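You operate a simulated robot arm through the tools that you are given. There is no shell and no other tool. Be economical: measure what you need, move in short steps, check, and stop when the job is done.

Carry out the task below with a simulated robot arm. There is one attempt and no reset: what you move stays moved.

JOB
Put two of the red spacers from the mill end of the tube bench on the door end of the tube bench. Put the black tin on the door end of the tube bench away in the inside of the sliding tray. Shut the lower left drawer. Take the purple banded fitting on the worktop under the peg panel and put it away on the rubber mat on the tub stand. Close the dryer drawer. Put the corner block marked "34.9/22.2" from the top of the alignment table on the blue plate and the corner block that says "22.2/28.6" on the red plate. Put one of the blue cloths from the top of the grey tool cabinet on the shelf under the tub stand. Take the upright blue banded tube and leave it on the front jig shelf. Fetch the hand brush and set it on the shelf under the small parts bench. Fetch the green banded fitting and set it on top of the grey carton. The order is free. Set down upright: corner block, upright blue banded tube.

The check looks at the end state, three seconds after you hand in, the way a careful person would. Anything else that was tipped, shoved, dropped, spilled or broken makes it a failure. Flat cloth is picked up by pressing the open fingertips on it (5 to 10 N) and closing them slowly along it; thin cloth reads only 2 to 8 mm in the jaws.

ROBOT AND FRAMES
A 7-joint arm with a two-finger parallel gripper on a trunk, on a base that drives. Base frame: it is fixed to the floor where the robot stands at the start and does not move with it; the origin is under the middle of the robot, x ahead of it, y to its left, z up; the surface under the hand at the start is at about z = 860. Lengths are in mm, angles in rad, forces in N, time in s.
Its first joint turns from -2.897 to 2.897 rad. Places, roughly: black tin [2250, 0, 1000]; blue cloth (8x5x3 cm) [-3200, -2200, 900]; blue cloth (9x6x4 cm) [-3100, -1700, 900]; blue cloth (9x7x3 cm) [-3300, -2000, 900]; blue plate (11x11x1 cm) [3900, -2200, 800]; corner block [4000, -2250, 750]; door end of the tube bench [2200, 0, 900]; dryer drawer [5200, -200, 900]; front jig shelf [1300, -2900, 500]; green banded fitting (7x7x5 cm) [-2900, -900, 800]; grey carton (12x9x6 cm) [-3400, -1000, 800]; hand brush (10x4x6 cm) [-3400, -1200, 800]; inside of the sliding tray [5600, -1500, 1200]; lower left drawer [3000, 1300, 600]; purple banded fitting (7x7x5 cm) [2000, 1400, 900]; red plate (11x11x1 cm) [4200, -2700, 800]; red spacer [750, -250, 750]; red spacer (4x4x2 cm) [500, -300, 900]; rubber mat on the tub stand (18x13 cm) [-3020, -2640, 800]; shelf under the small parts bench [-3200, -300, 300]; shelf under the tub stand [-3200, -2800, 300]; upright blue banded tube (4x4x11 cm) [-3200, -1600, 900]. Payload 1.57 kg.
The TCP is the grasp point between the finger pads, 30 mm short of the fingertips. In the tool frame z runs along the fingers and y along their closing line. The gripper opens to 110 mm. The fingers are 24 mm wide and 12 mm thick; the gripper's body (48 by 112 mm) begins 78 mm behind the TCP.
Orientation is that of the tool frame in the base frame, as a unit quaternion [w, x, y, z]. With the fingers straight down and closing along the base's y, the tool's x points along the base's -x, its y along +y and its z along -z.

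CONTROLS
- The arm moves only by the tool nudge_tool. Its argument "commands" is a list that holds one entry, the list of rows, each a list of 7 numbers: the closure, from 0 (fully open) to 1 (shut), then the shift along the tool's x, y, z in units of 40 mm (1.0 is 40 mm), then the turn, a rotation vector about the tool's x, y, z in units of 4 degrees (1.0 is 4 degrees). In form: [[[jaw, dx, dy, dz, ax, ay, az], ...]]. A call has 1 to 20 rows; each row shifts and turns the commanded pose from where the row before left it, along the tool's axes as they then stand. A call with a number of a shift or a turn outside -1 to 1 is refused whole. Rows are played at 5 a second. More than 50 mm and 0.15 rad between two rows, or a gripper value outside its range, and nothing of the call is played. Where a pose cannot be reached the arm comes as near as it can. A force on the tool above 40 N (or 10 N above the force at the start of the call, whichever is more), or a blocked arm, ends the call early, and 0.2 s more pass. The fingers move at their own pace (about 108 mm/s each) and stop on an object; they squeeze with about 28 N. The grip force told is the motor's: it shows also when the fingers shut on nothing. Time passes only in rows, and 0.2 s behind the last, so rows that do not move let the fingers close. It gives the time, the measured TCP pose, the force on the tool (base axes), the opening and the grip force at its end, in the units of the frame above (readings bear some noise), with the torque about the TCP (base axes, N m) and any sound that the robot's microphone picked up.
- Cameras (640 x 400 px; columns grow to the right, rows downward): "scene" is now at [472.4, 127.1, 1332.5]; the picture's right is [-0.86, -0.52, 0.00], its down [-0.33, 0.54, -0.78] and it looks along [0.40, -0.66, -0.63] (base axes); focal length 214 px, centre (320, 200). "wrist" rides on the gripper at [70, 16, -141] in the tool frame; the picture's right is [-0.23, 0.97, 0.00], its down [-0.85, -0.20, -0.48] and it looks along [-0.47, -0.11, 0.88] (tool axes); focal length 222 px, centre (320, 200). There is no depth. A picture from a camera that has moved, and an enlarged one, comes with that camera's place and axes in the base frame and with its lens.
- snapshot(camera): a new picture of that camera. No time passes.
- move_column(by): slides the trunk up (or, below 0, down) by that many mm; the arm and the scene camera ride with it, the base frame stays. It gives what a move gives, with no picture.
- roll_base(legs): drives the robot by 1 to 6 legs, each [ahead, left, turn to the left] in mm, mm and rad, along the robot's own axes; the way and the turn of a leg run together, so that a leg with both is an arc; at most 1500 mm and 3.142 rad a leg. The arm and the cameras ride along, it lands a little off, and it stops where it bumps. It gives what a move gives.
- pan_tilt(pan, tilt): turns the head with the scene camera to pan (to the left, within 1.798 rad either way) and tilt (down, from -0.506 to 1.204), counted from straight ahead of the robot. It gives what a move gives.
- close_up(camera, box): a new picture of the part [left, top, right, bottom] of that camera's present view, enlarged. No time passes.
- hand_in(): hands the job in; it is judged then, once.

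Work in short steps. Places have to be worked out from the pictures, the camera data and where the tool is seen: move nearer, look again, correct. Check each grasp and each placing, and mend what went wrong. You have 546 turns and 336 pictures in all, those below and enlarged ones among them. Open the gripper and draw the arm clear of the work before you hand the job in, unless the task says otherwise; then end with one line.

The tools are called after "Call:" as name(argument=value, ...) on one line, values as JSON. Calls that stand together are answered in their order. nudge_tool: Moves the arm, as the interface text tells. Its arguments: {"type":"object","properties":{"commands":{"type":"array","items":{"type":"array","items":{"type":"array","items":{"type":"number"}}}}},"required":["commands"]} The other tools are called the same way: move_column (by) slides the trunk up or down; roll_base (legs) drives the base; pan_tilt (pan, tilt) turns the head that bears the scene camera; snapshot (camera) takes a picture; close_up (camera, box) takes an enlarged picture of a part of a camera's view; hand_in () hands the job in.

At the start:

```text
clock: 0.0
ee_pos: [656.7, -225.9, 1147.9]
tool_rot: [0.0, 0.0, 1.0, 0.0]
ft_force: [0.3, 0.2, 0.6]
moment: [0.0, -0.01, 0.02]
width: 110.1
grasp_force: 0.0
trunk travel left (down, up): [-375.0, 235.0]
robot x, y, heading: [2.9, 1.8, -0.005]
head pan, tilt: [-1.026, 0.682]
```

scene: 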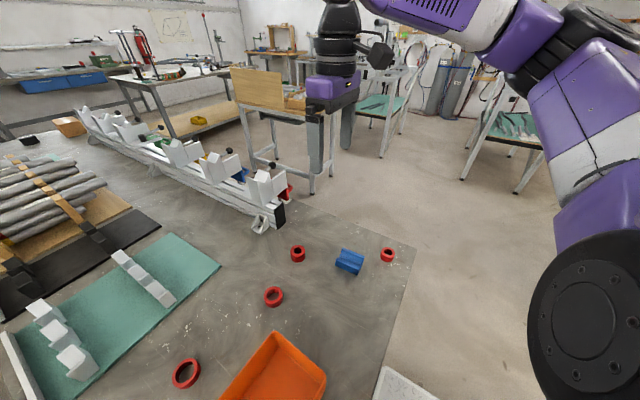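
wrist: 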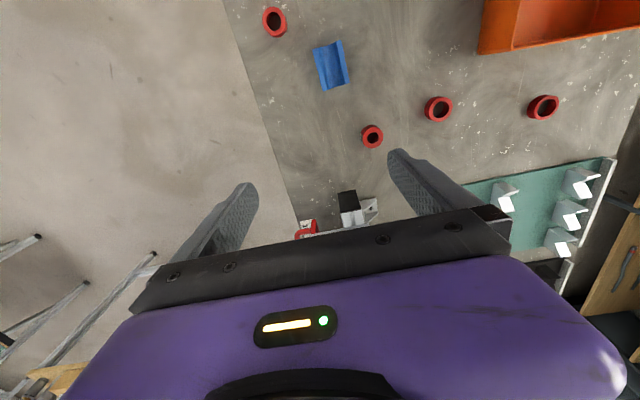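

The start pictures show red spacers on the bench ahead. I look around first to learn the layout.

Call:
pan_tilt(pan=0, tilt=0.5)

Call:
snapshot(camera="scene")

Call:
pan_tilt(pan=1.2, tilt=0.4)

Call:
snapshot(camera="scene")

Call:
pan_tilt(pan=-0.6, tilt=0.75)

Call:
snapshot(camera="scene")

Call:
pan_tilt(pan=-1.75, tilt=0.4)

Call:
snapshot(camera="scene")

```text
clock: 1.3
ee_pos: [656.8, -226.8, 1146.5]
tool_rot: [0.001, 0.0, 1.0, -0.001]
ft_force: [-0.2, -0.7, 0.1]
moment: [-0.01, -0.02, -0.02]
width: 110.1
grasp_force: 0.2
trunk travel left (down, up): [-375.0, 235.0]
robot x, y, heading: [-3.7, 0.2, 0.001]
head pan, tilt: [0.0, 0.499]
```

```text
333 pictures are left
camera scene: at [519.0, 200.3, 1348.7], right [0.0, -1.0, 0.0], down [-0.48, 0.0, -0.88], along [0.88, 0.0, -0.48], focal length 214 px, centre (320, 200)
```

scene: 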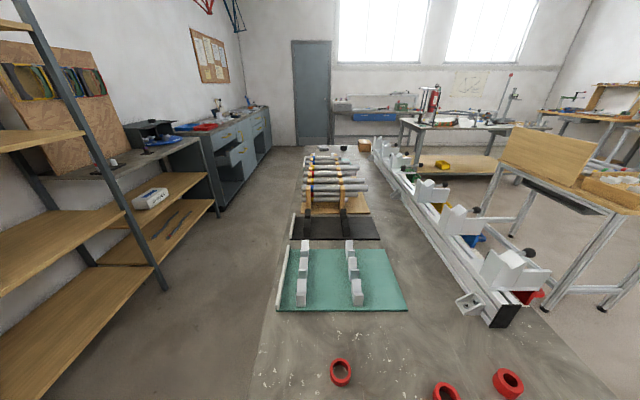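

```text
clock: 2.7
ee_pos: [655.8, -226.1, 1147.8]
tool_rot: [0.0, 0.0, 1.0, 0.0]
ft_force: [0.0, 0.2, 0.9]
moment: [-0.02, 0.0, -0.02]
width: 109.8
grasp_force: 0.1
trunk travel left (down, up): [-375.0, 235.0]
robot x, y, heading: [-2.3, -0.7, -0.002]
head pan, tilt: [1.201, 0.4]
```

```text
332 pictures are left
camera scene: at [461.6, 286.7, 1357.8], right [0.93, -0.36, 0.0], down [-0.14, -0.36, -0.92], along [0.33, 0.86, -0.39], focal length 214 px, centre (320, 200)
```

scene: 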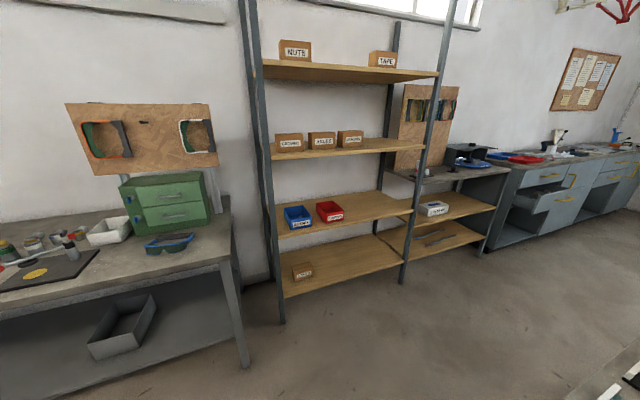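

```text
clock: 4.5
ee_pos: [656.1, -226.3, 1148.9]
tool_rot: [0.0, 0.0, 1.0, 0.0]
ft_force: [0.5, 0.1, 0.7]
moment: [-0.02, 0.0, -0.01]
width: 109.9
grasp_force: 0.1
trunk travel left (down, up): [-375.0, 235.0]
robot x, y, heading: [2.4, -3.2, -0.001]
head pan, tilt: [-0.6, 0.75]
```

```text
331 pictures are left
camera scene: at [496.4, 153.6, 1326.7], right [-0.56, -0.83, 0.0], down [-0.56, 0.38, -0.73], along [0.6, -0.41, -0.68], focal length 214 px, centre (320, 200)
```

scene: 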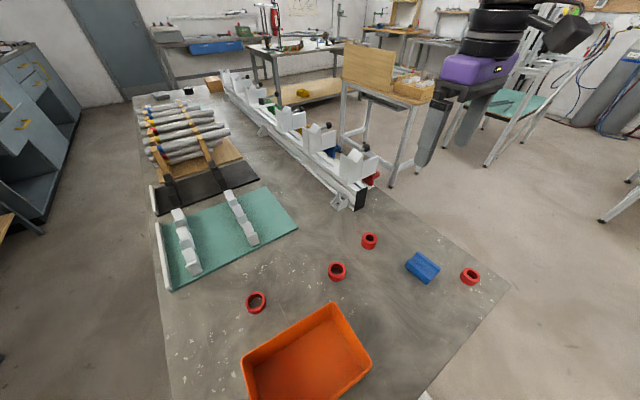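

```text
clock: 5.8
ee_pos: [656.6, -228.4, 1147.1]
tool_rot: [0.0, 0.0, 1.0, -0.001]
ft_force: [-0.2, -0.1, -0.3]
moment: [0.0, 0.0, 0.01]
width: 110.0
grasp_force: 0.0
trunk travel left (down, up): [-375.0, 235.0]
robot x, y, heading: [0.4, 2.8, 0.002]
head pan, tilt: [-1.751, 0.4]
```

```text
330 pictures are left
camera scene: at [411.5, 109.2, 1357.8], right [-0.98, 0.18, 0.0], down [0.07, 0.38, -0.92], along [-0.16, -0.91, -0.39], focal length 214 px, centre (320, 200)
```

scene: 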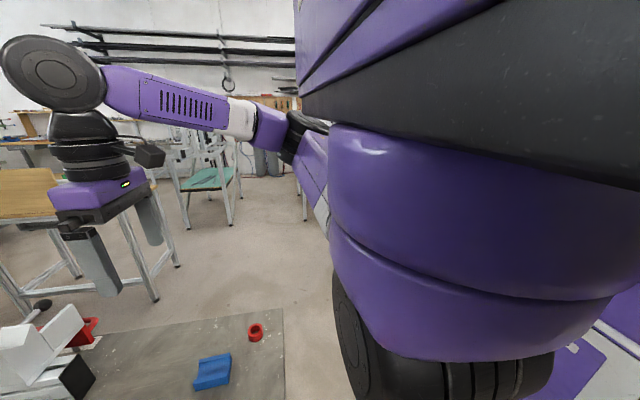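

The bench spans y about -320 to 320, and there are four spacers at roughly (718,162), (680,-20), (701,-142) and (501,-262). I move over the one at (680,-20) and check with the wrist camera.

Call:
nudge_tool(commands=[[[0, -0.1, 0.86, 0.6, 0, 0, 0], [0, -0.1, 0.86, 0.6, 0, 0, 0], [0, -0.1, 0.86, 0.6, 0, 0, 0], [0, -0.1, 0.86, 0.6, 0, 0, 0], [0, -0.1, 0.86, 0.6, 0, 0, 0], [0, -0.1, 0.86, 0.6, 0, 0, 0]]])

Call:
snapshot(camera="wrist")

Call:
pan_tilt(pan=-0.3, tilt=0.95)

Call:
snapshot(camera="scene")

```text
clock: 7.2
ee_pos: [680.7, -19.5, 1003.0]
tool_rot: [-0.001, 0.0, 1.0, 0.0]
ft_force: [0.5, -0.4, -0.1]
moment: [0.02, -0.04, -0.01]
width: 110.0
grasp_force: 0.1
trunk travel left (down, up): [-375.0, 235.0]
robot x, y, heading: [3.0, -1.3, -0.003]
head pan, tilt: [-1.751, 0.4]
```

```text
329 pictures are left
camera wrist: at [609.4, -3.1, 1143.1], right [0.23, 0.97, 0.0], down [0.85, -0.2, 0.48], along [0.47, -0.11, -0.88], focal length 222 px, centre (320, 200)
```

wrist: 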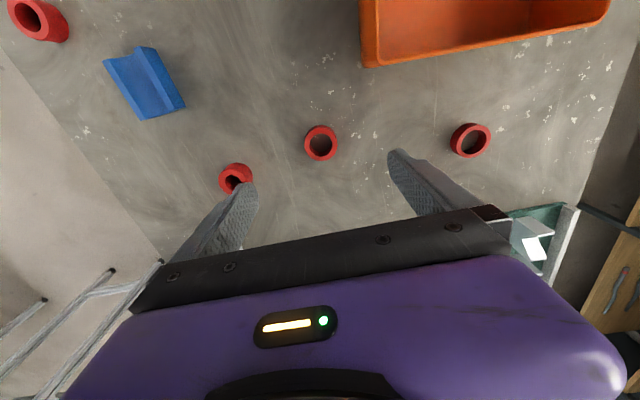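

```text
clock: 8.8
ee_pos: [680.7, -20.5, 1004.4]
tool_rot: [0.0, 0.0, 1.0, 0.0]
ft_force: [-0.6, -0.4, 0.2]
moment: [0.0, 0.0, 0.0]
width: 109.9
grasp_force: 0.1
trunk travel left (down, up): [-375.0, 235.0]
robot x, y, heading: [-2.3, 2.2, 0.004]
head pan, tilt: [-0.3, 0.949]
```

```text
328 pictures are left
camera scene: at [497.5, 178.8, 1311.2], right [-0.3, -0.96, 0.0], down [-0.78, 0.24, -0.58], along [0.56, -0.17, -0.81], focal length 214 px, centre (320, 200)
```

scene: 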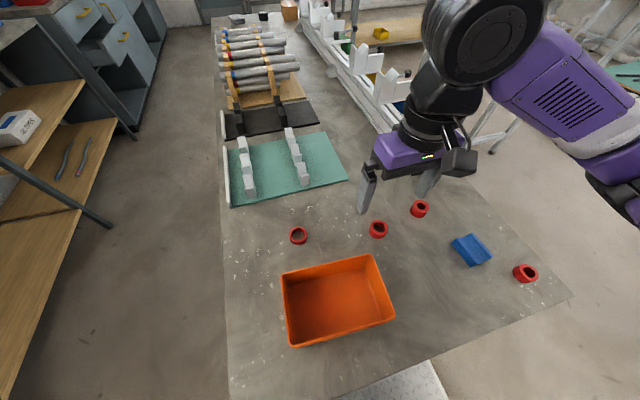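

The wrist view puts spacer B at about (678,-19), directly under the tool. I lower to the bench surface.

Call:
nudge_tool(commands=[[[0, 0, 0, 0.9, 0, 0, 0], [0, 0, 0, 0.9, 0, 0, 0], [0, 0, 0, 0.8, 0, 0, 0], [0, 0, 0, 0, 0, 0, 0]]])

Call:
snapshot(camera="wrist")

Call:
close_up(camera="scene", box=[300, 130, 500, 260])

```text
clock: 9.8
ee_pos: [679.0, -19.9, 899.6]
tool_rot: [0.0, 0.0, 1.0, 0.001]
ft_force: [-0.3, -0.1, -0.4]
moment: [0.03, 0.0, 0.05]
width: 109.8
grasp_force: 0.0
trunk travel left (down, up): [-375.0, 235.0]
robot x, y, heading: [4.3, -1.2, 0.0]
head pan, tilt: [-0.3, 0.949]
```

```text
327 pictures are left
camera wrist: at [608.1, -2.6, 1040.0], right [0.23, 0.97, 0.0], down [0.85, -0.2, 0.48], along [0.47, -0.11, -0.88], focal length 222 px, centre (320, 200)
```

wrist: 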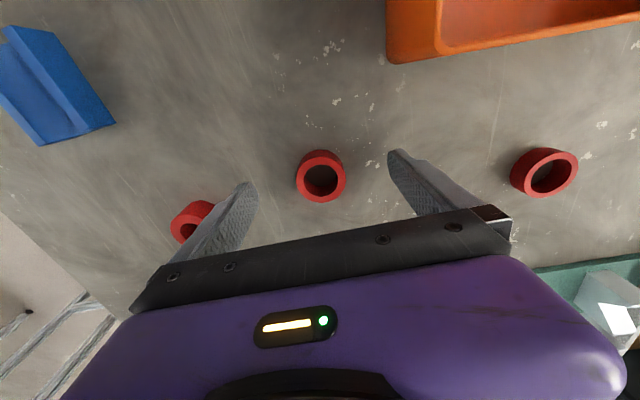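

```text
3.08 times, centred on (400, 195) of scene
camera zoom: at [497.5, 178.9, 1311.2], right [-0.3, -0.96, 0.0], down [-0.78, 0.24, -0.58], along [0.56, -0.17, -0.81], focal length 660 px, centre (74, 215)
```

zoom: 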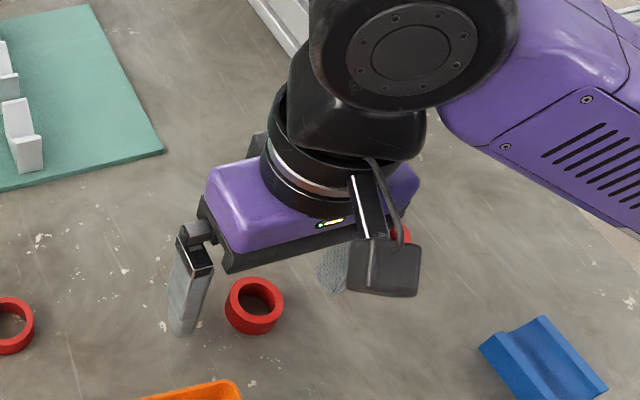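

The spacer sits between the fingers. I go 6 mm lower and close.

Call:
nudge_tool(commands=[[[0, 0, 0, 0.15, 0, 0, 0], [0.5, 0, 0, 0, 0, 0, 0], [1, 0, 0, 0, 0, 0, 0], [1, 0, 0, 0, 0, 0, 0], [1, 0, 0, 0, 0, 0, 0]]])

Call:
nudge_tool(commands=[[[1, 0, 0, -0.5, 0, 0, 0], [1, 0, 0, -1, 0, 0, 0], [1, 0, 0, -1, 0, 0, 0]]])

Call:
snapshot(camera="wrist")

```text
clock: 11.0
ee_pos: [678.3, -19.4, 894.5]
tool_rot: [0.0, 0.0, 1.0, 0.001]
ft_force: [-0.2, -0.5, 0.4]
moment: [0.0, 0.01, 0.0]
width: 38.9
grasp_force: 28.0
trunk travel left (down, up): [-375.0, 235.0]
robot x, y, heading: [-1.7, -1.5, -0.001]
head pan, tilt: [-0.3, 0.949]
```

```text
clock: 11.8
ee_pos: [678.1, -19.4, 995.7]
tool_rot: [0.0, 0.0, 1.0, 0.0]
ft_force: [0.7, -0.2, -1.1]
moment: [0.03, 0.01, -0.05]
width: 38.8
grasp_force: 28.0
trunk travel left (down, up): [-375.0, 235.0]
robot x, y, heading: [2.9, -1.6, -0.003]
head pan, tilt: [-0.3, 0.949]
```

```text
325 pictures are left
camera wrist: at [608.4, -2.3, 1134.8], right [0.23, 0.97, 0.0], down [0.86, -0.2, 0.48], along [0.47, -0.11, -0.88], focal length 222 px, centre (320, 200)
```

wrist: 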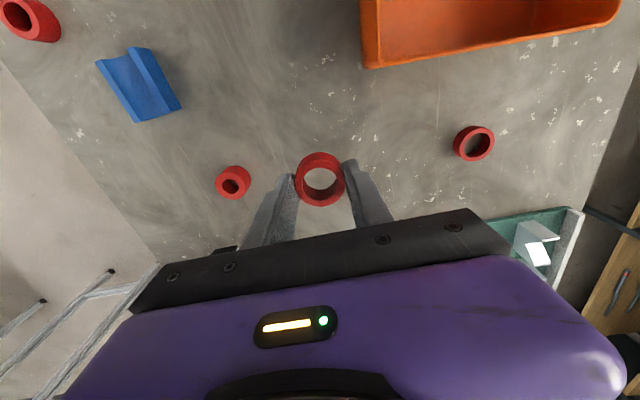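

Spacer is held at 38.8 mm. I raise the arm and drive around the bench's left corner into the aisle, facing the bench.

Call:
nudge_tool(commands=[[[1, 0, 0, -1, 0, 0, 0], [1, 0, 0, -1, 0, 0, 0], [1, 0, 0, -1, 0, 0, 0], [1, 0, 0, -1, 0, 0, 0], [1, 0, 0, -1, 0, 0, 0], [1, 0, 0, -1, 0, 0, 0]]])

Call:
roll_base(legs=[[-100, 0, 0], [0, 700, 0], [0, 0, -1.571], [0, 1000, 0]])

Call:
pan_tilt(pan=0.6, tilt=0.5)

Call:
snapshot(camera="scene")

```text
clock: 13.2
ee_pos: [681.4, -20.5, 1234.7]
tool_rot: [0.0, 0.0, 1.0, -0.001]
ft_force: [-0.1, 0.0, -0.6]
moment: [0.01, 0.03, -0.01]
width: 38.3
grasp_force: 27.5
trunk travel left (down, up): [-375.0, 235.0]
robot x, y, heading: [-0.5, 1.4, -0.003]
head pan, tilt: [-0.3, 0.949]
```

```text
clock: 19.4
ee_pos: [495.0, 372.4, 1235.2]
tool_rot: [0.0, 0.226, 0.974, -0.001]
ft_force: [0.1, 0.4, -0.5]
moment: [0.01, 0.02, 0.0]
width: 38.4
grasp_force: 27.5
trunk travel left (down, up): [-375.0, 235.0]
robot x, y, heading: [-106.0, 690.3, -0.456]
head pan, tilt: [-0.3, 0.949]
stopped in leg 3: the robot was blocked; the commanded pose is now the measured one
```

```text
clock: 20.6
ee_pos: [495.9, 371.0, 1234.6]
tool_rot: [-0.001, 0.227, 0.974, 0.0]
ft_force: [-0.4, 0.2, -0.5]
moment: [0.01, 0.0, 0.03]
width: 38.3
grasp_force: 28.0
trunk travel left (down, up): [-375.0, 235.0]
robot x, y, heading: [-108.7, 692.0, -0.457]
head pan, tilt: [0.6, 0.499]
```

```text
324 pictures are left
camera scene: at [455.0, 693.9, 1348.6], right [0.14, -0.99, 0.0], down [-0.47, -0.07, -0.88], along [0.87, 0.12, -0.48], focal length 214 px, centre (320, 200)
```

scene: 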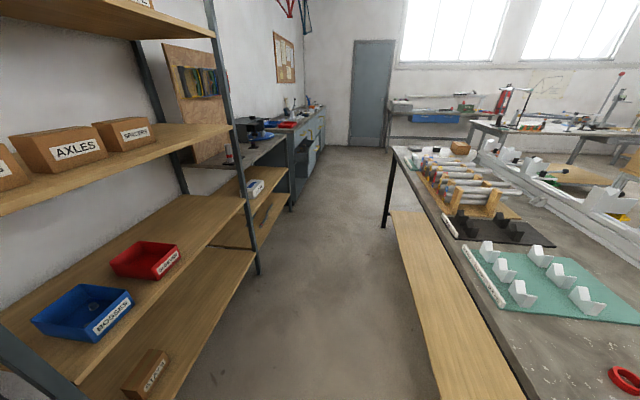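

The turn was blocked by the table behind me. I turn back, drive up the aisle facing +x, and turn where there is room.

Call:
roll_base(legs=[[0, 0, 0.456], [0, -60, 0], [1300, 0, 0], [0, 200, 0], [0, 0, -1.571]])

Call:
pan_tilt(pan=0.5, tilt=0.6)

Call:
snapshot(camera="scene")

```text
clock: 34.0
ee_pos: [1186.4, 158.2, 1234.7]
tool_rot: [0.0, 0.695, 0.719, 0.0]
ft_force: [-0.7, -0.7, -0.7]
moment: [-0.01, 0.0, -0.01]
width: 38.0
grasp_force: 28.3
trunk travel left (down, up): [-375.0, 235.0]
robot x, y, heading: [1180.2, 839.0, -1.535]
head pan, tilt: [0.6, 0.499]
```

```text
clock: 34.7
ee_pos: [1186.2, 158.2, 1233.9]
tool_rot: [0.001, 0.695, 0.719, 0.001]
ft_force: [-0.4, 1.3, -1.1]
moment: [0.02, 0.02, 0.0]
width: 38.1
grasp_force: 27.9
trunk travel left (down, up): [-375.0, 235.0]
robot x, y, heading: [1181.6, 838.3, -1.535]
head pan, tilt: [0.499, 0.6]
```

```text
323 pictures are left
camera scene: at [1442.5, 343.3, 1339.6], right [-0.86, -0.51, 0.0], down [-0.29, 0.49, -0.83], along [0.42, -0.71, -0.56], focal length 214 px, centre (320, 200)
```

scene: 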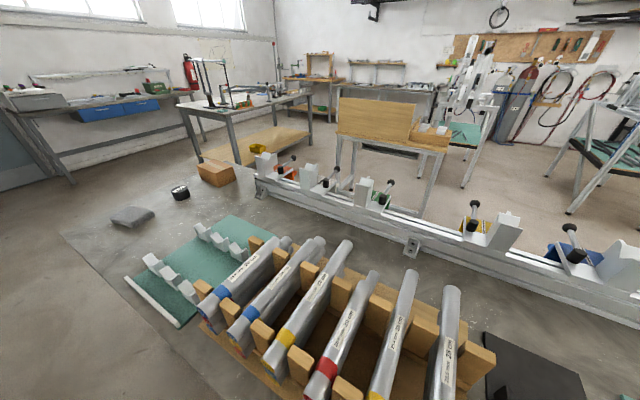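

The door end is bare from x about 2060 to 2430, with the black tin near (2315,0). I drive along the aisle to x≈2150.

Call:
roll_base(legs=[[0, 0, -0.036], [0, 970, 0]])

Call:
pan_tilt(pan=0, tilt=0.8)

Call:
snapshot(camera="scene")

Call:
snapshot(camera="wrist")

```text
clock: 40.1
ee_pos: [2136.7, 159.6, 1233.7]
tool_rot: [0.0, 0.706, 0.709, 0.0]
ft_force: [0.1, 0.2, -1.0]
moment: [-0.02, -0.01, -0.01]
width: 38.3
grasp_force: 28.3
trunk travel left (down, up): [-375.0, 235.0]
robot x, y, heading: [2155.6, 844.0, -1.565]
head pan, tilt: [0.499, 0.6]
```

```text
clock: 41.0
ee_pos: [2136.9, 159.6, 1233.6]
tool_rot: [-0.001, 0.706, 0.709, 0.0]
ft_force: [-0.3, 0.0, 0.0]
moment: [0.02, 0.03, 0.01]
width: 38.2
grasp_force: 28.3
trunk travel left (down, up): [-375.0, 235.0]
robot x, y, heading: [2151.9, 839.4, -1.564]
head pan, tilt: [0.0, 0.799]
```

```text
322 pictures are left
camera scene: at [2356.5, 333.5, 1322.7], right [-1.0, 0.0, 0.0], down [0.0, 0.72, -0.7], along [0.0, -0.7, -0.72], focal length 214 px, centre (320, 200)
```

scene: 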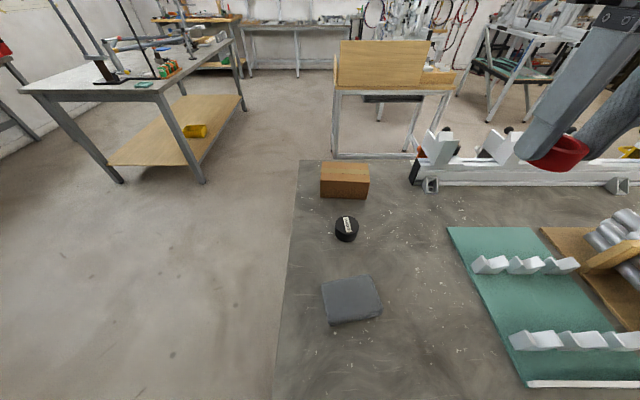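

```text
321 pictures are left
camera wrist: at [2151.4, 229.8, 1373.6], right [0.97, -0.22, 0.0], down [-0.2, -0.86, 0.48], along [-0.11, -0.47, -0.88], focal length 222 px, centre (320, 200)
```

wrist: 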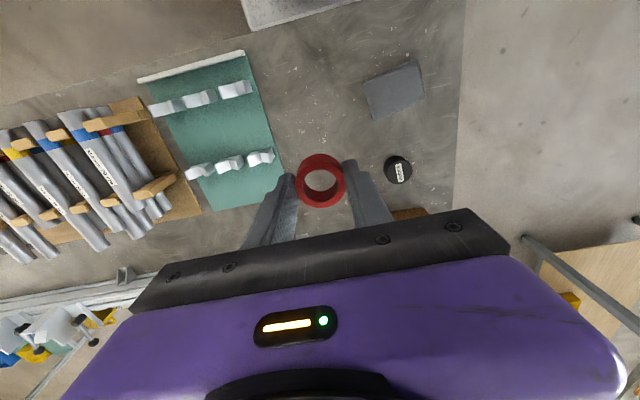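

Tin at about (2288,7), a grey block at (2296,177), green mat edge at x≈2027. I place the spacer at (2150,80).

Call:
nudge_tool(commands=[[[1, -1, 0.16, 0, 0, 0, 0], [1, -1, 0.16, 0, 0, 0, 0], [1, 0, 0, 1, 0, 0, 0], [1, 0, 0, 1, 0, 0, 0], [1, 0, 0, 1, 0, 0, 0], [1, 0, 0, 1, 0, 0, 0], [1, 0, 0, 1, 0, 0, 0], [1, 0, 0, 1, 0, 0, 0], [1, 0, 0, 1, 0, 0, 0], [1, 0, 0, 0.5, 0, 0, 0], [1, 0, 0, 0.5, 0, 0, 0], [1, 0, 0, 0, 0, 0, 0]]])

Call:
snapshot(camera="wrist")

```text
clock: 43.6
ee_pos: [2149.8, 80.5, 913.3]
tool_rot: [0.0, 0.706, 0.709, 0.0]
ft_force: [0.0, -0.8, 0.0]
moment: [0.01, 0.0, -0.05]
width: 38.1
grasp_force: 28.2
trunk travel left (down, up): [-375.0, 235.0]
robot x, y, heading: [2152.7, 838.9, -1.567]
head pan, tilt: [0.0, 0.799]
```

```text
320 pictures are left
camera wrist: at [2163.5, 149.6, 1054.0], right [0.97, -0.22, 0.0], down [-0.2, -0.86, 0.48], along [-0.11, -0.47, -0.88], focal length 222 px, centre (320, 200)
```

wrist: 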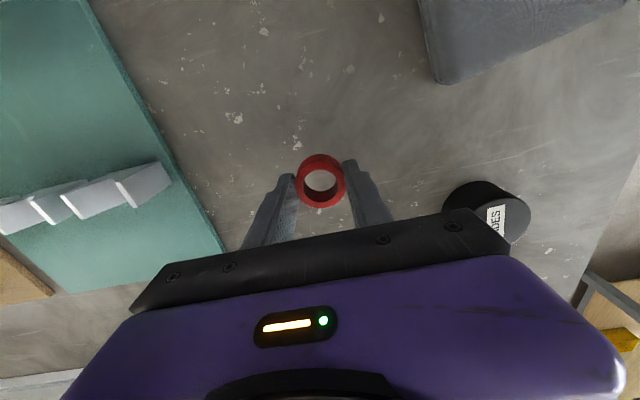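

Area clear. I lower the last 18 mm, release and lift.

Call:
nudge_tool(commands=[[[1, 0, 0, 0.3, 0, 0, 0], [1, 0, 0, 0.15, 0, 0, 0], [1, 0, 0, 0, 0, 0, 0]]])

Call:
nudge_tool(commands=[[[0.5, 0, 0, 0, 0, 0, 0], [0, 0, 0, 0, 0, 0, 0], [0, 0, 0, 0, 0, 0, 0], [0, 0, 0, -1, 0, 0, 0], [0, 0, 0, -1, 0, 0, 0], [0, 0, 0, -1, 0, 0, 0], [0, 0, 0, -1, 0, 0, 0], [0, 0, 0, -1, 0, 0, 0], [0, 0, 0, -1, 0, 0, 0], [0, 0, 0, -1, 0, 0, 0], [0, 0, 0, -1, 0, 0, 0]]])

Call:
snapshot(camera="scene")

```text
clock: 44.4
ee_pos: [2149.5, 80.1, 895.3]
tool_rot: [0.0, 0.705, 0.709, 0.0]
ft_force: [0.1, -0.2, -0.4]
moment: [-0.03, 0.01, -0.03]
width: 38.1
grasp_force: 27.8
trunk travel left (down, up): [-375.0, 235.0]
robot x, y, heading: [2151.3, 838.5, -1.565]
head pan, tilt: [0.0, 0.799]
```

```text
clock: 46.8
ee_pos: [2149.6, 79.6, 1217.5]
tool_rot: [-0.001, 0.705, 0.709, 0.0]
ft_force: [-1.0, -0.3, 0.1]
moment: [0.02, -0.03, 0.0]
width: 109.8
grasp_force: 0.0
trunk travel left (down, up): [-375.0, 235.0]
robot x, y, heading: [2153.5, 841.4, -1.57]
head pan, tilt: [0.0, 0.799]
```

```text
319 pictures are left
camera scene: at [2356.4, 333.3, 1322.5], right [-1.0, 0.0, 0.0], down [0.0, 0.72, -0.7], along [0.0, -0.7, -0.72], focal length 214 px, centre (320, 200)
```

scene: 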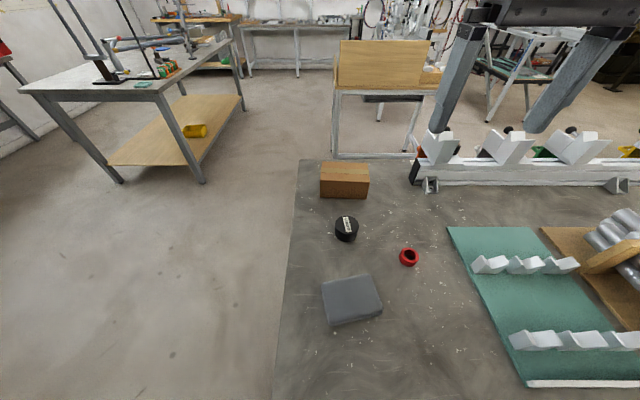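

Spacer 1 stands well. I drive back along the aisle for the spacer at (718,162).

Call:
roll_base(legs=[[0, -1350, 0]])

Call:
pan_tilt(pan=-0.1, tilt=0.9)

Call:
snapshot(camera="scene")

```text
clock: 53.5
ee_pos: [817.6, 67.4, 1215.2]
tool_rot: [0.0, 0.702, 0.712, 0.0]
ft_force: [0.4, -0.3, -0.4]
moment: [-0.01, 0.0, -0.02]
width: 110.0
grasp_force: 0.0
trunk travel left (down, up): [-375.0, 235.0]
robot x, y, heading: [809.9, 828.7, -1.56]
head pan, tilt: [0.0, 0.799]
```

```text
clock: 54.2
ee_pos: [817.0, 66.2, 1216.6]
tool_rot: [0.001, 0.702, 0.713, 0.0]
ft_force: [-0.8, 0.3, 0.3]
moment: [-0.01, -0.04, 0.01]
width: 110.0
grasp_force: 0.1
trunk travel left (down, up): [-375.0, 235.0]
robot x, y, heading: [814.1, 824.7, -1.552]
head pan, tilt: [-0.099, 0.901]
```

```text
318 pictures are left
camera scene: at [1013.3, 328.8, 1314.8], right [-1.0, 0.08, 0.0], down [0.07, 0.78, -0.62], along [-0.05, -0.62, -0.78], focal length 214 px, centre (320, 200)
```

scene: 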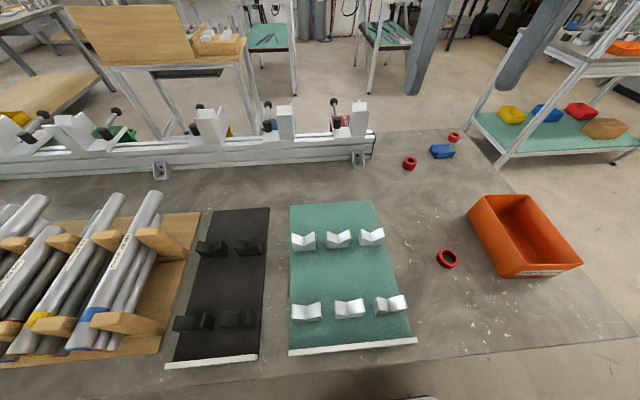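

Spacer A confirmed at (720,162), but the orange bin is close on its -x side. I go over it with a partly open hand and check with the wrist camera.

Call:
nudge_tool(commands=[[[0.45, 0.4, -0.4, 0.7, 0, 0, 0], [0.45, 0.4, -0.4, 0.7, 0, 0, 0], [0.45, 0.4, -0.4, 0.7, 0, 0, 0], [0.45, 0.4, -0.4, 0.7, 0, 0, 0], [0.45, 0.4, -0.4, 0.7, 0, 0, 0], [0.45, 0.4, -0.4, 0.7, 0, 0, 0], [0.45, 0, 0, 0, 0, 0, 0]]])

Call:
snapshot(camera="wrist")

```text
clock: 55.8
ee_pos: [722.0, 160.9, 1048.7]
tool_rot: [-0.001, 0.702, 0.712, -0.001]
ft_force: [0.8, -0.2, 0.1]
moment: [-0.01, -0.04, 0.02]
width: 60.4
grasp_force: 0.1
trunk travel left (down, up): [-375.0, 235.0]
robot x, y, heading: [809.1, 825.9, -1.555]
head pan, tilt: [-0.099, 0.901]
```

```text
317 pictures are left
camera wrist: at [736.0, 232.5, 1189.2], right [0.98, -0.21, 0.0], down [-0.19, -0.86, 0.48], along [-0.1, -0.47, -0.88], focal length 222 px, centre (320, 200)
```

wrist: 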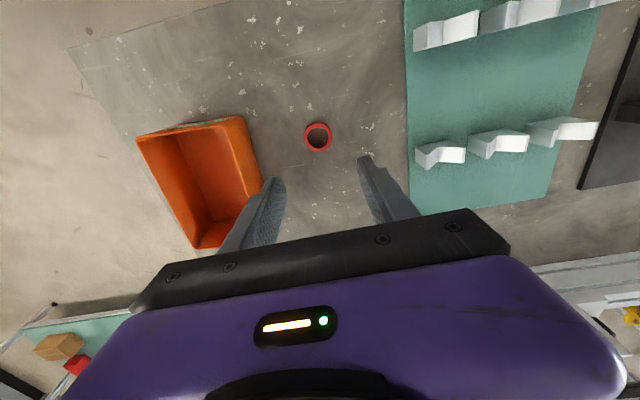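

Clear of the bin by about 30 mm. I lower, close and lift.

Call:
nudge_tool(commands=[[[0.45, 0.03, -0.06, 1, 0, 0, 0], [0.45, 0, 0, 1, 0, 0, 0], [0.45, 0, 0, 1, 0, 0, 0], [0.45, 0, 0, 0.6, 0, 0, 0], [0.45, 0, 0, 0.25, 0, 0, 0], [0.7, 0, 0, 0, 0, 0, 0], [1, 0, 0, 0, 0, 0, 0], [1, 0, 0, 0, 0, 0, 0], [1, 0, 0, 0, 0, 0, 0]]])

Call:
nudge_tool(commands=[[[1, 0, 0, -1, 0, 0, 0], [1, 0, 0, -1, 0, 0, 0], [1, 0, 0, -1, 0, 0, 0], [1, 0, 0, -1, 0, 0, 0], [1, 0, 0, -1, 0, 0, 0], [1, 0, 0, -1, 0, 0, 0], [1, 0, 0, -1, 0, 0, 0], [1, 0, 0, -1, 0, 0, 0]]])

Call:
roll_base(legs=[[0, 0, -0.015], [0, 1350, 0]])

Call:
pan_tilt(pan=0, tilt=0.8)

Call:
snapshot(camera="scene")

```text
clock: 57.8
ee_pos: [717.4, 163.1, 895.0]
tool_rot: [0.001, 0.701, 0.713, 0.0]
ft_force: [0.2, 0.6, -0.7]
moment: [0.0, 0.01, -0.02]
width: 37.6
grasp_force: 28.0
trunk travel left (down, up): [-375.0, 235.0]
robot x, y, heading: [810.4, 829.5, -1.554]
head pan, tilt: [-0.099, 0.901]
```

```text
clock: 59.6
ee_pos: [717.9, 160.4, 1214.4]
tool_rot: [0.0, 0.702, 0.712, 0.0]
ft_force: [0.0, -0.7, 0.1]
moment: [0.02, -0.01, -0.02]
width: 37.6
grasp_force: 27.5
trunk travel left (down, up): [-375.0, 235.0]
robot x, y, heading: [813.5, 825.4, -1.564]
head pan, tilt: [-0.099, 0.901]
```

```text
clock: 66.6
ee_pos: [2038.8, 159.6, 1214.5]
tool_rot: [0.0, 0.708, 0.706, 0.0]
ft_force: [0.4, -0.3, -0.2]
moment: [0.0, -0.01, 0.01]
width: 36.7
grasp_force: 27.8
trunk travel left (down, up): [-375.0, 235.0]
robot x, y, heading: [2150.7, 824.6, -1.572]
head pan, tilt: [-0.099, 0.901]
```

```text
clock: 67.3
ee_pos: [2039.0, 159.7, 1215.9]
tool_rot: [0.001, 0.709, 0.706, 0.0]
ft_force: [0.0, -1.1, -0.4]
moment: [0.03, 0.0, 0.02]
width: 37.0
grasp_force: 27.5
trunk travel left (down, up): [-375.0, 235.0]
robot x, y, heading: [2152.0, 828.9, -1.569]
head pan, tilt: [0.0, 0.799]
```

```text
316 pictures are left
camera scene: at [2345.8, 316.2, 1322.7], right [-1.0, 0.0, 0.0], down [0.0, 0.72, -0.7], along [0.0, -0.7, -0.72], focal length 214 px, centre (320, 200)
```

scene: 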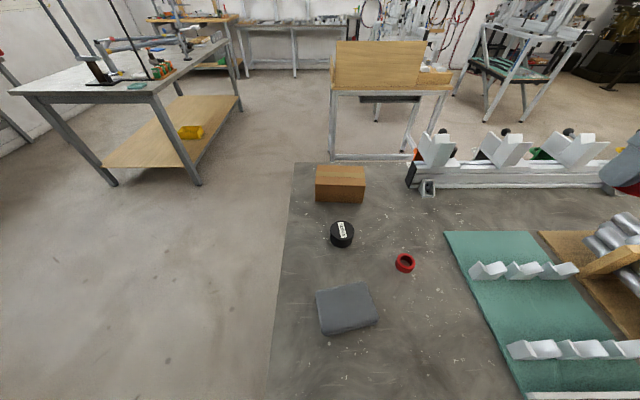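

I place the second spacer at about (2150,-20).

Call:
nudge_tool(commands=[[[1, -0.9, 0.555, 0, 0, 0, 0], [1, -0.9, 0.555, 0, 0, 0, 0], [1, -0.9, 0.555, 0, 0, 0, 0], [1, -0.9, 0.555, 0, 0, 0, 0], [1, -0.9, 0.555, 0, 0, 0, 0], [1, 0, 0, 1, 0, 0, 0], [1, 0, 0, 1, 0, 0, 0], [1, 0, 0, 1, 0, 0, 0], [1, 0, 0, 1, 0, 0, 0], [1, 0, 0, 1, 0, 0, 0], [1, 0, 0, 1, 0, 0, 0], [1, 0, 0, 1, 0, 0, 0], [1, 0, 0, 0.6, 0, 0, 0], [1, 0, 0, 0.3, 0, 0, 0], [1, 0, 0, 0.05, 0, 0, 0]]])

Call:
snapshot(camera="scene")

```text
clock: 70.5
ee_pos: [2148.0, -21.0, 895.5]
tool_rot: [0.0, 0.708, 0.706, 0.0]
ft_force: [0.4, -0.2, -0.8]
moment: [-0.02, -0.01, -0.01]
width: 36.9
grasp_force: 27.8
trunk travel left (down, up): [-375.0, 235.0]
robot x, y, heading: [2147.1, 825.2, -1.573]
head pan, tilt: [0.0, 0.799]
```

```text
315 pictures are left
camera scene: at [2345.9, 316.2, 1322.7], right [-1.0, 0.0, 0.0], down [0.0, 0.72, -0.7], along [0.0, -0.7, -0.72], focal length 214 px, centre (320, 200)
```

scene: 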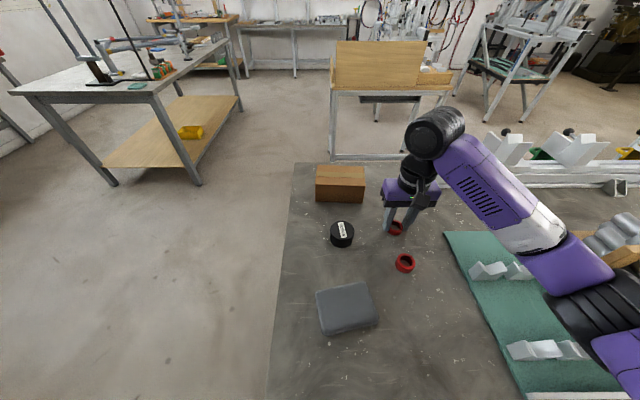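

Release and lift.

Call:
nudge_tool(commands=[[[0.5, 0, 0, 0, 0, 0, 0], [0.2, 0, 0, 0, 0, 0, 0], [0.2, 0, 0, 0, 0, 0, 0], [0.2, 0, 0, -1, 0, 0, 0], [0, 0, 0, -1, 0, 0, 0], [0, 0, 0, -1, 0, 0, 0], [0, 0, 0, -1, 0, 0, 0], [0, 0, 0, -1, 0, 0, 0], [0, 0, 0, -1, 0, 0, 0], [0, 0.5, 0, -0.8, 0, 0, 0], [0, 1, 0, 0, 0, 0, 0], [0, 1, 0, 0, 0, 0, 0], [0, 1, 0, 0, 0, 0, 0], [0, 1, 0, 0, 0, 0, 0]]])

Call:
pan_tilt(pan=1.79, tilt=0.5)

Call:
snapshot(camera="scene")

Call:
snapshot(camera="wrist")

```text
clock: 73.5
ee_pos: [2147.8, 160.1, 1168.8]
tool_rot: [0.0, 0.709, 0.705, 0.001]
ft_force: [0.0, -0.1, -0.2]
moment: [0.01, 0.01, 0.0]
width: 109.8
grasp_force: 0.0
trunk travel left (down, up): [-375.0, 235.0]
robot x, y, heading: [2146.7, 827.1, -1.572]
head pan, tilt: [0.0, 0.799]
```

```text
clock: 75.3
ee_pos: [2148.8, 161.1, 1169.5]
tool_rot: [0.0, 0.709, 0.705, 0.0]
ft_force: [0.6, 0.7, 1.1]
moment: [0.06, -0.03, 0.01]
width: 109.9
grasp_force: 0.1
trunk travel left (down, up): [-375.0, 235.0]
robot x, y, heading: [2149.1, 821.6, -1.573]
head pan, tilt: [1.791, 0.499]
```

```text
314 pictures are left
camera scene: at [2435.1, 416.3, 1348.7], right [0.21, -0.98, 0.0], down [-0.47, -0.1, -0.88], along [0.86, 0.19, -0.48], focal length 214 px, centre (320, 200)
```

scene: 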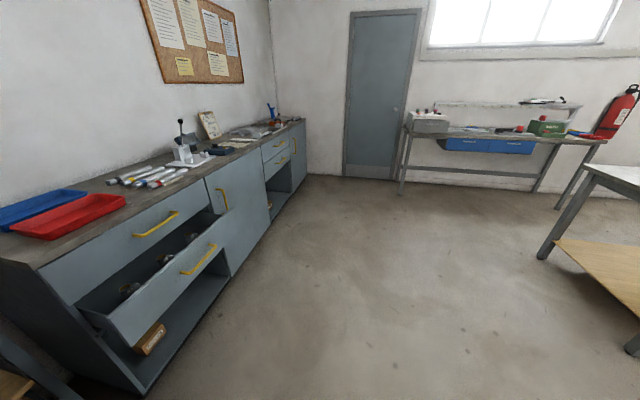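

```text
313 pictures are left
camera wrist: at [2163.6, 230.2, 1309.4], right [0.97, -0.23, 0.0], down [-0.2, -0.85, 0.48], along [-0.11, -0.47, -0.88], focal length 222 px, centre (320, 200)
```

wrist: 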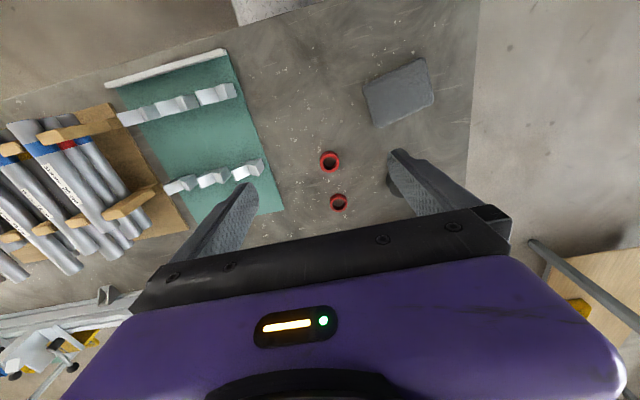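

Both spacers are set down upright. Now the lower left drawer: open about 200 mm, face around x 2710–3250, y≈1160, z≈620. I drive to face it.

Call:
roll_base(legs=[[0, 0, 1.571], [850, -450, 0], [0, 0, 1.571]])

Call:
pan_tilt(pan=0.2, tilt=0.7)

Call:
snapshot(camera="scene")

```text
clock: 82.3
ee_pos: [3293.7, 568.5, 1169.0]
tool_rot: [-0.001, 0.011, 1.0, 0.0]
ft_force: [0.8, 0.4, 0.5]
moment: [-0.02, -0.01, -0.01]
width: 110.0
grasp_force: 0.0
trunk travel left (down, up): [-375.0, 235.0]
robot x, y, heading: [2633.0, 579.8, -0.028]
head pan, tilt: [1.791, 0.499]
stopped in leg 2: the robot was blocked; the commanded pose is now the measured one
```

```text
clock: 84.0
ee_pos: [3292.3, 566.4, 1169.5]
tool_rot: [-0.001, 0.011, 1.0, -0.001]
ft_force: [0.4, -0.4, 0.1]
moment: [-0.02, 0.0, 0.01]
width: 110.0
grasp_force: 0.0
trunk travel left (down, up): [-375.0, 235.0]
robot x, y, heading: [2630.5, 578.2, -0.02]
head pan, tilt: [0.201, 0.7]
```

```text
312 pictures are left
camera scene: at [3145.1, 783.8, 1330.9], right [0.18, -0.98, 0.0], down [-0.63, -0.11, -0.76], along [0.75, 0.14, -0.64], focal length 214 px, centre (320, 200)
```

scene: 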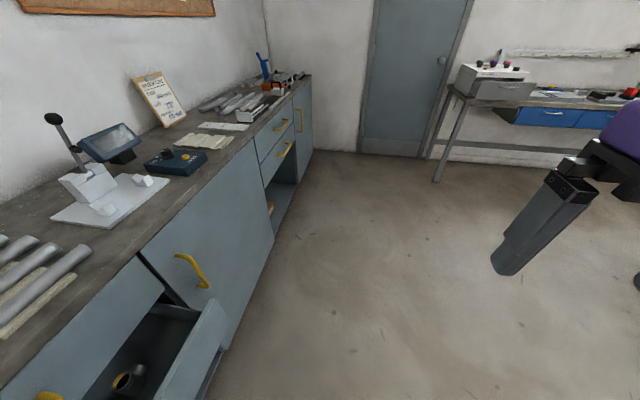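

I brushed the bench corner going diagonally; I drive straight ahead first, then sideways and turn.

Call:
roll_base(legs=[[0, 20, 0], [380, 0, 0], [0, -170, 0], [0, 0, 1.59]])

Call:
pan_tilt(pan=-0.1, tilt=1.0)

Call:
snapshot(camera="scene")

Call:
snapshot(camera="wrist")

```text
clock: 91.7
ee_pos: [3001.2, 1083.6, 1169.9]
tool_rot: [0.0, -0.706, 0.708, 0.001]
ft_force: [0.5, -0.1, -1.2]
moment: [0.03, 0.01, -0.01]
width: 110.1
grasp_force: 0.0
trunk travel left (down, up): [-375.0, 235.0]
robot x, y, heading: [3001.6, 420.5, 1.561]
head pan, tilt: [0.201, 0.7]
```

```text
clock: 92.5
ee_pos: [3000.7, 1084.1, 1169.8]
tool_rot: [0.0, -0.706, 0.708, -0.001]
ft_force: [-0.7, 0.2, -0.6]
moment: [0.01, 0.0, 0.0]
width: 110.3
grasp_force: 0.1
trunk travel left (down, up): [-375.0, 235.0]
robot x, y, heading: [3001.6, 416.8, 1.565]
head pan, tilt: [-0.099, 1.0]
```

```text
311 pictures are left
camera scene: at [2812.4, 916.0, 1307.6], right [0.99, -0.1, 0.0], down [-0.09, -0.84, -0.54], along [0.05, 0.54, -0.84], focal length 214 px, centre (320, 200)
```

scene: 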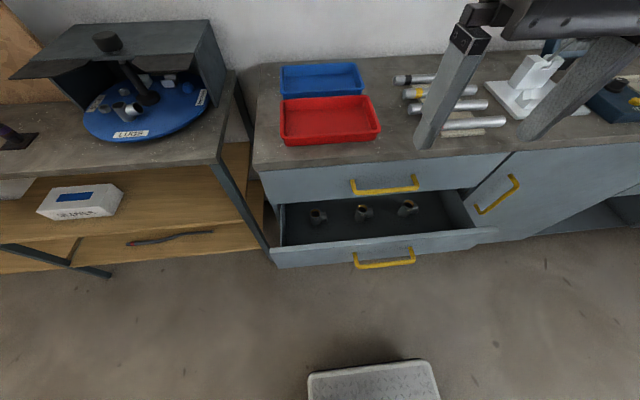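

```text
310 pictures are left
camera wrist: at [2982.7, 1014.1, 1309.3], right [-0.97, 0.23, 0.0], down [0.2, 0.86, 0.48], along [0.11, 0.47, -0.88], focal length 222 px, centre (320, 200)
```

wrist: 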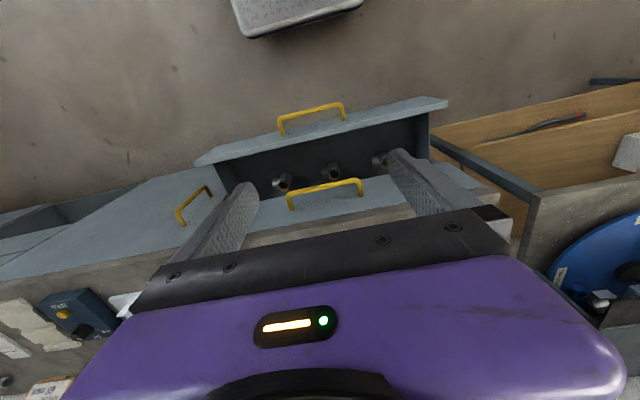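

Drawer face measured at y≈1120, z 572–734, handle centre x≈3027. I'll back off, lower the trunk, turn the closed fingers horizontal and push above the handle.

Call:
roll_base(legs=[[-120, 0, 0]])

Call:
move_column(by=-300)

Call:
nudge_tool(commands=[[[1, 0, 0, 0, 0, -1, 0], [1, 0, 0, 0, 0, -1, 0], [1, 0, 0, 0, 0, -1, 0], [1, 0, 0, 0, 0, -1, 0], [1, 0, 0, 0, 0, -1, 0], [1, 0, 0, 0, 0, -1, 0], [1, 0, 0, 0, 0, -1, 0], [1, 0, 0, 0, 0, -1, 0], [1, 0, 0, 0, 0, -1, 0], [1, 0, 0, 0, 0, -1, 0], [1, 0, 0, 0, 0, -1, 0], [1, 0, 0, 0, 0, -1, 0], [1, 0, 0, 0, 0, -1, 0], [1, 0, 0, 0, 0, -1, 0], [1, 0, 0, 0, 0, -1, 0], [1, 0, 0, 0, 0, -1, 0], [1, 0, 0, 0, 0, -1, 0], [1, 0, 0, 0, 0, -1, 0], [1, 0, 0, 0, 0, -1, 0], [1, 0, 0, 0, 0, -1, 0]]])

Call:
snapshot(camera="scene")

```text
clock: 93.8
ee_pos: [2999.4, 960.8, 1169.9]
tool_rot: [0.0, -0.707, 0.707, 0.0]
ft_force: [0.8, 0.1, -0.3]
moment: [-0.03, 0.01, 0.0]
width: 110.0
grasp_force: 0.0
trunk travel left (down, up): [-375.0, 235.0]
robot x, y, heading: [3001.5, 295.8, 1.569]
head pan, tilt: [-0.099, 1.0]
```

```text
clock: 96.8
ee_pos: [2999.8, 960.1, 869.4]
tool_rot: [0.0, -0.706, 0.708, 0.0]
ft_force: [0.3, -0.2, 0.5]
moment: [0.02, 0.01, 0.03]
width: 110.1
grasp_force: 0.0
trunk travel left (down, up): [-75.0, 535.0]
robot x, y, heading: [3002.6, 296.4, 1.573]
head pan, tilt: [-0.099, 1.0]
```

```text
clock: 101.0
ee_pos: [2997.2, 1106.1, 966.4]
tool_rot: [0.455, -0.541, 0.542, 0.454]
ft_force: [0.8, -0.2, 0.5]
moment: [-0.01, -0.01, -0.03]
width: 0.1
grasp_force: 21.2
out of reach, approached as far as the arm can: row 9, 10, 11, 12, 13, 14, 15, 16, 17, 18, 19, 20
trunk travel left (down, up): [-75.0, 535.0]
robot x, y, heading: [3002.7, 294.4, 1.568]
head pan, tilt: [-0.099, 1.0]
```

```text
309 pictures are left
camera scene: at [2812.2, 793.2, 1007.6], right [0.99, -0.1, 0.0], down [-0.09, -0.84, -0.54], along [0.06, 0.54, -0.84], focal length 214 px, centre (320, 200)
```

scene: 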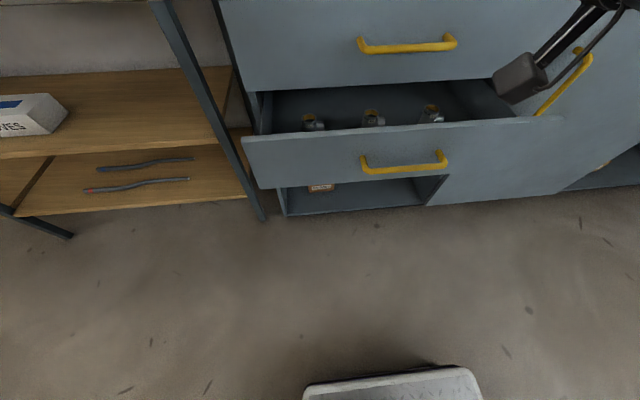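

The flat pose was out of reach near in; 60° tilt is enough. I turn back 20° and see where the arm settles.

Call:
nudge_tool(commands=[[[1, 0, 0, 0, 0, 1, 0], [1, 0, 0, 0, 0, 1, 0], [1, 0, 0, 0, 0, 1, 0], [1, 0, 0, 0, 0, 1, 0], [1, 0, 0, 0, 0, 1, 0]]])

```text
clock: 102.2
ee_pos: [2996.2, 1103.8, 966.5]
tool_rot: [0.353, -0.612, 0.613, 0.352]
ft_force: [-0.4, -0.1, -0.1]
moment: [0.0, 0.0, -0.01]
width: 0.2
grasp_force: 21.3
trunk travel left (down, up): [-75.0, 535.0]
robot x, y, heading: [3000.1, 293.8, 1.569]
head pan, tilt: [-0.099, 1.0]
```

Now lower to z≈700 just in front of the drawer face, above the handle.

Call:
nudge_tool(commands=[[[1, 0.9, -0.1, 0.34, 0, 0, 0], [1, 0.9, -0.1, 0.34, 0, 0, 0], [1, 0.9, -0.1, 0.34, 0, 0, 0], [1, 0.9, -0.1, 0.34, 0, 0, 0], [1, 0.9, -0.1, 0.34, 0, 0, 0], [1, 0.9, -0.1, 0.34, 0, 0, 0], [1, 0.9, -0.1, 0.34, 0, 0, 0]]])

Call:
snapshot(camera="scene")

Call:
snapshot(camera="wrist")

```text
clock: 103.8
ee_pos: [3026.4, 1091.4, 705.9]
tool_rot: [0.354, -0.612, 0.613, 0.353]
ft_force: [0.2, 0.6, -0.2]
moment: [-0.01, 0.0, -0.01]
width: 0.0
grasp_force: 21.1
out of reach, approached as far as the arm can: row 4, 5, 6
trunk travel left (down, up): [-75.0, 535.0]
robot x, y, heading: [3002.0, 295.8, 1.568]
head pan, tilt: [-0.099, 1.0]
```

```text
308 pictures are left
camera scene: at [2812.5, 793.3, 1007.7], right [0.99, -0.1, 0.0], down [-0.09, -0.84, -0.54], along [0.06, 0.54, -0.84], focal length 214 px, centre (320, 200)
```

scene: 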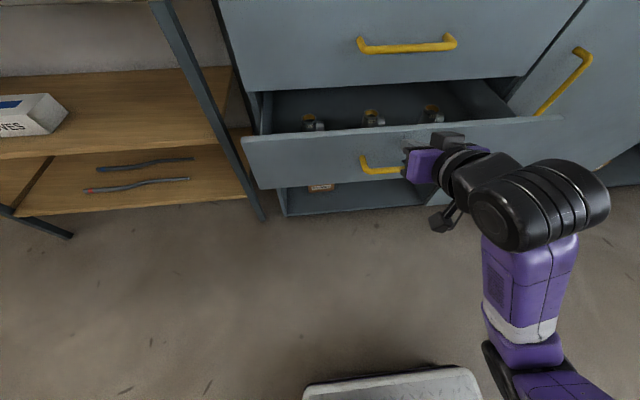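

```text
307 pictures are left
camera wrist: at [3008.1, 933.8, 714.5], right [-0.97, 0.12, 0.2], down [0.2, 0.01, 0.98], along [0.11, 0.99, -0.04], focal length 222 px, centre (320, 200)
```

wrist: 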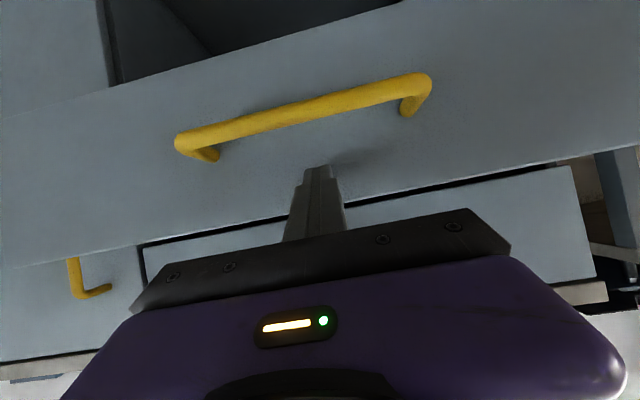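

The fingertips are at the drawer face just above the handle. I push toward +y.

Call:
nudge_tool(commands=[[[1, -0.25, 0, 0.43, 0, 0, 0], [1, -0.25, 0, 0.43, 0, 0, 0], [1, -0.25, 0, 0.43, 0, 0, 0], [1, -0.25, 0, 0.43, 0, 0, 0], [1, -0.25, 0, 0.43, 0, 0, 0], [1, -0.25, 0, 0.43, 0, 0, 0], [1, -0.25, 0, 0.43, 0, 0, 0], [1, -0.25, 0, 0.43, 0, 0, 0], [1, -0.25, 0, 0.43, 0, 0, 0], [1, -0.25, 0, 0.43, 0, 0, 0]]])

Call:
snapshot(camera="scene")

```text
clock: 105.7
ee_pos: [3027.0, 1254.0, 705.6]
tool_rot: [0.352, -0.613, 0.613, 0.352]
ft_force: [0.2, -16.7, 4.7]
moment: [0.08, -0.13, 0.03]
width: 0.0
grasp_force: 21.4
trunk travel left (down, up): [-75.0, 535.0]
robot x, y, heading: [3005.0, 295.9, 1.565]
head pan, tilt: [-0.099, 1.0]
stopped in row 9: the force on the tool passed its limit at 84 N (the readings are from after the stop); the commanded pose is now the measured one
```

```text
306 pictures are left
camera scene: at [2812.2, 792.6, 1007.9], right [0.99, -0.1, 0.0], down [-0.09, -0.84, -0.54], along [0.06, 0.54, -0.84], focal length 214 px, centre (320, 200)
```

scene: 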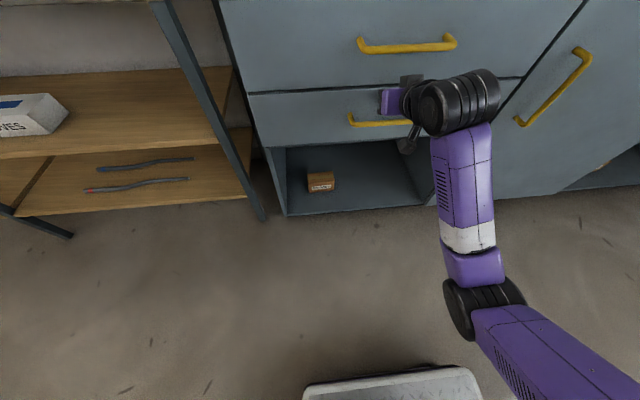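

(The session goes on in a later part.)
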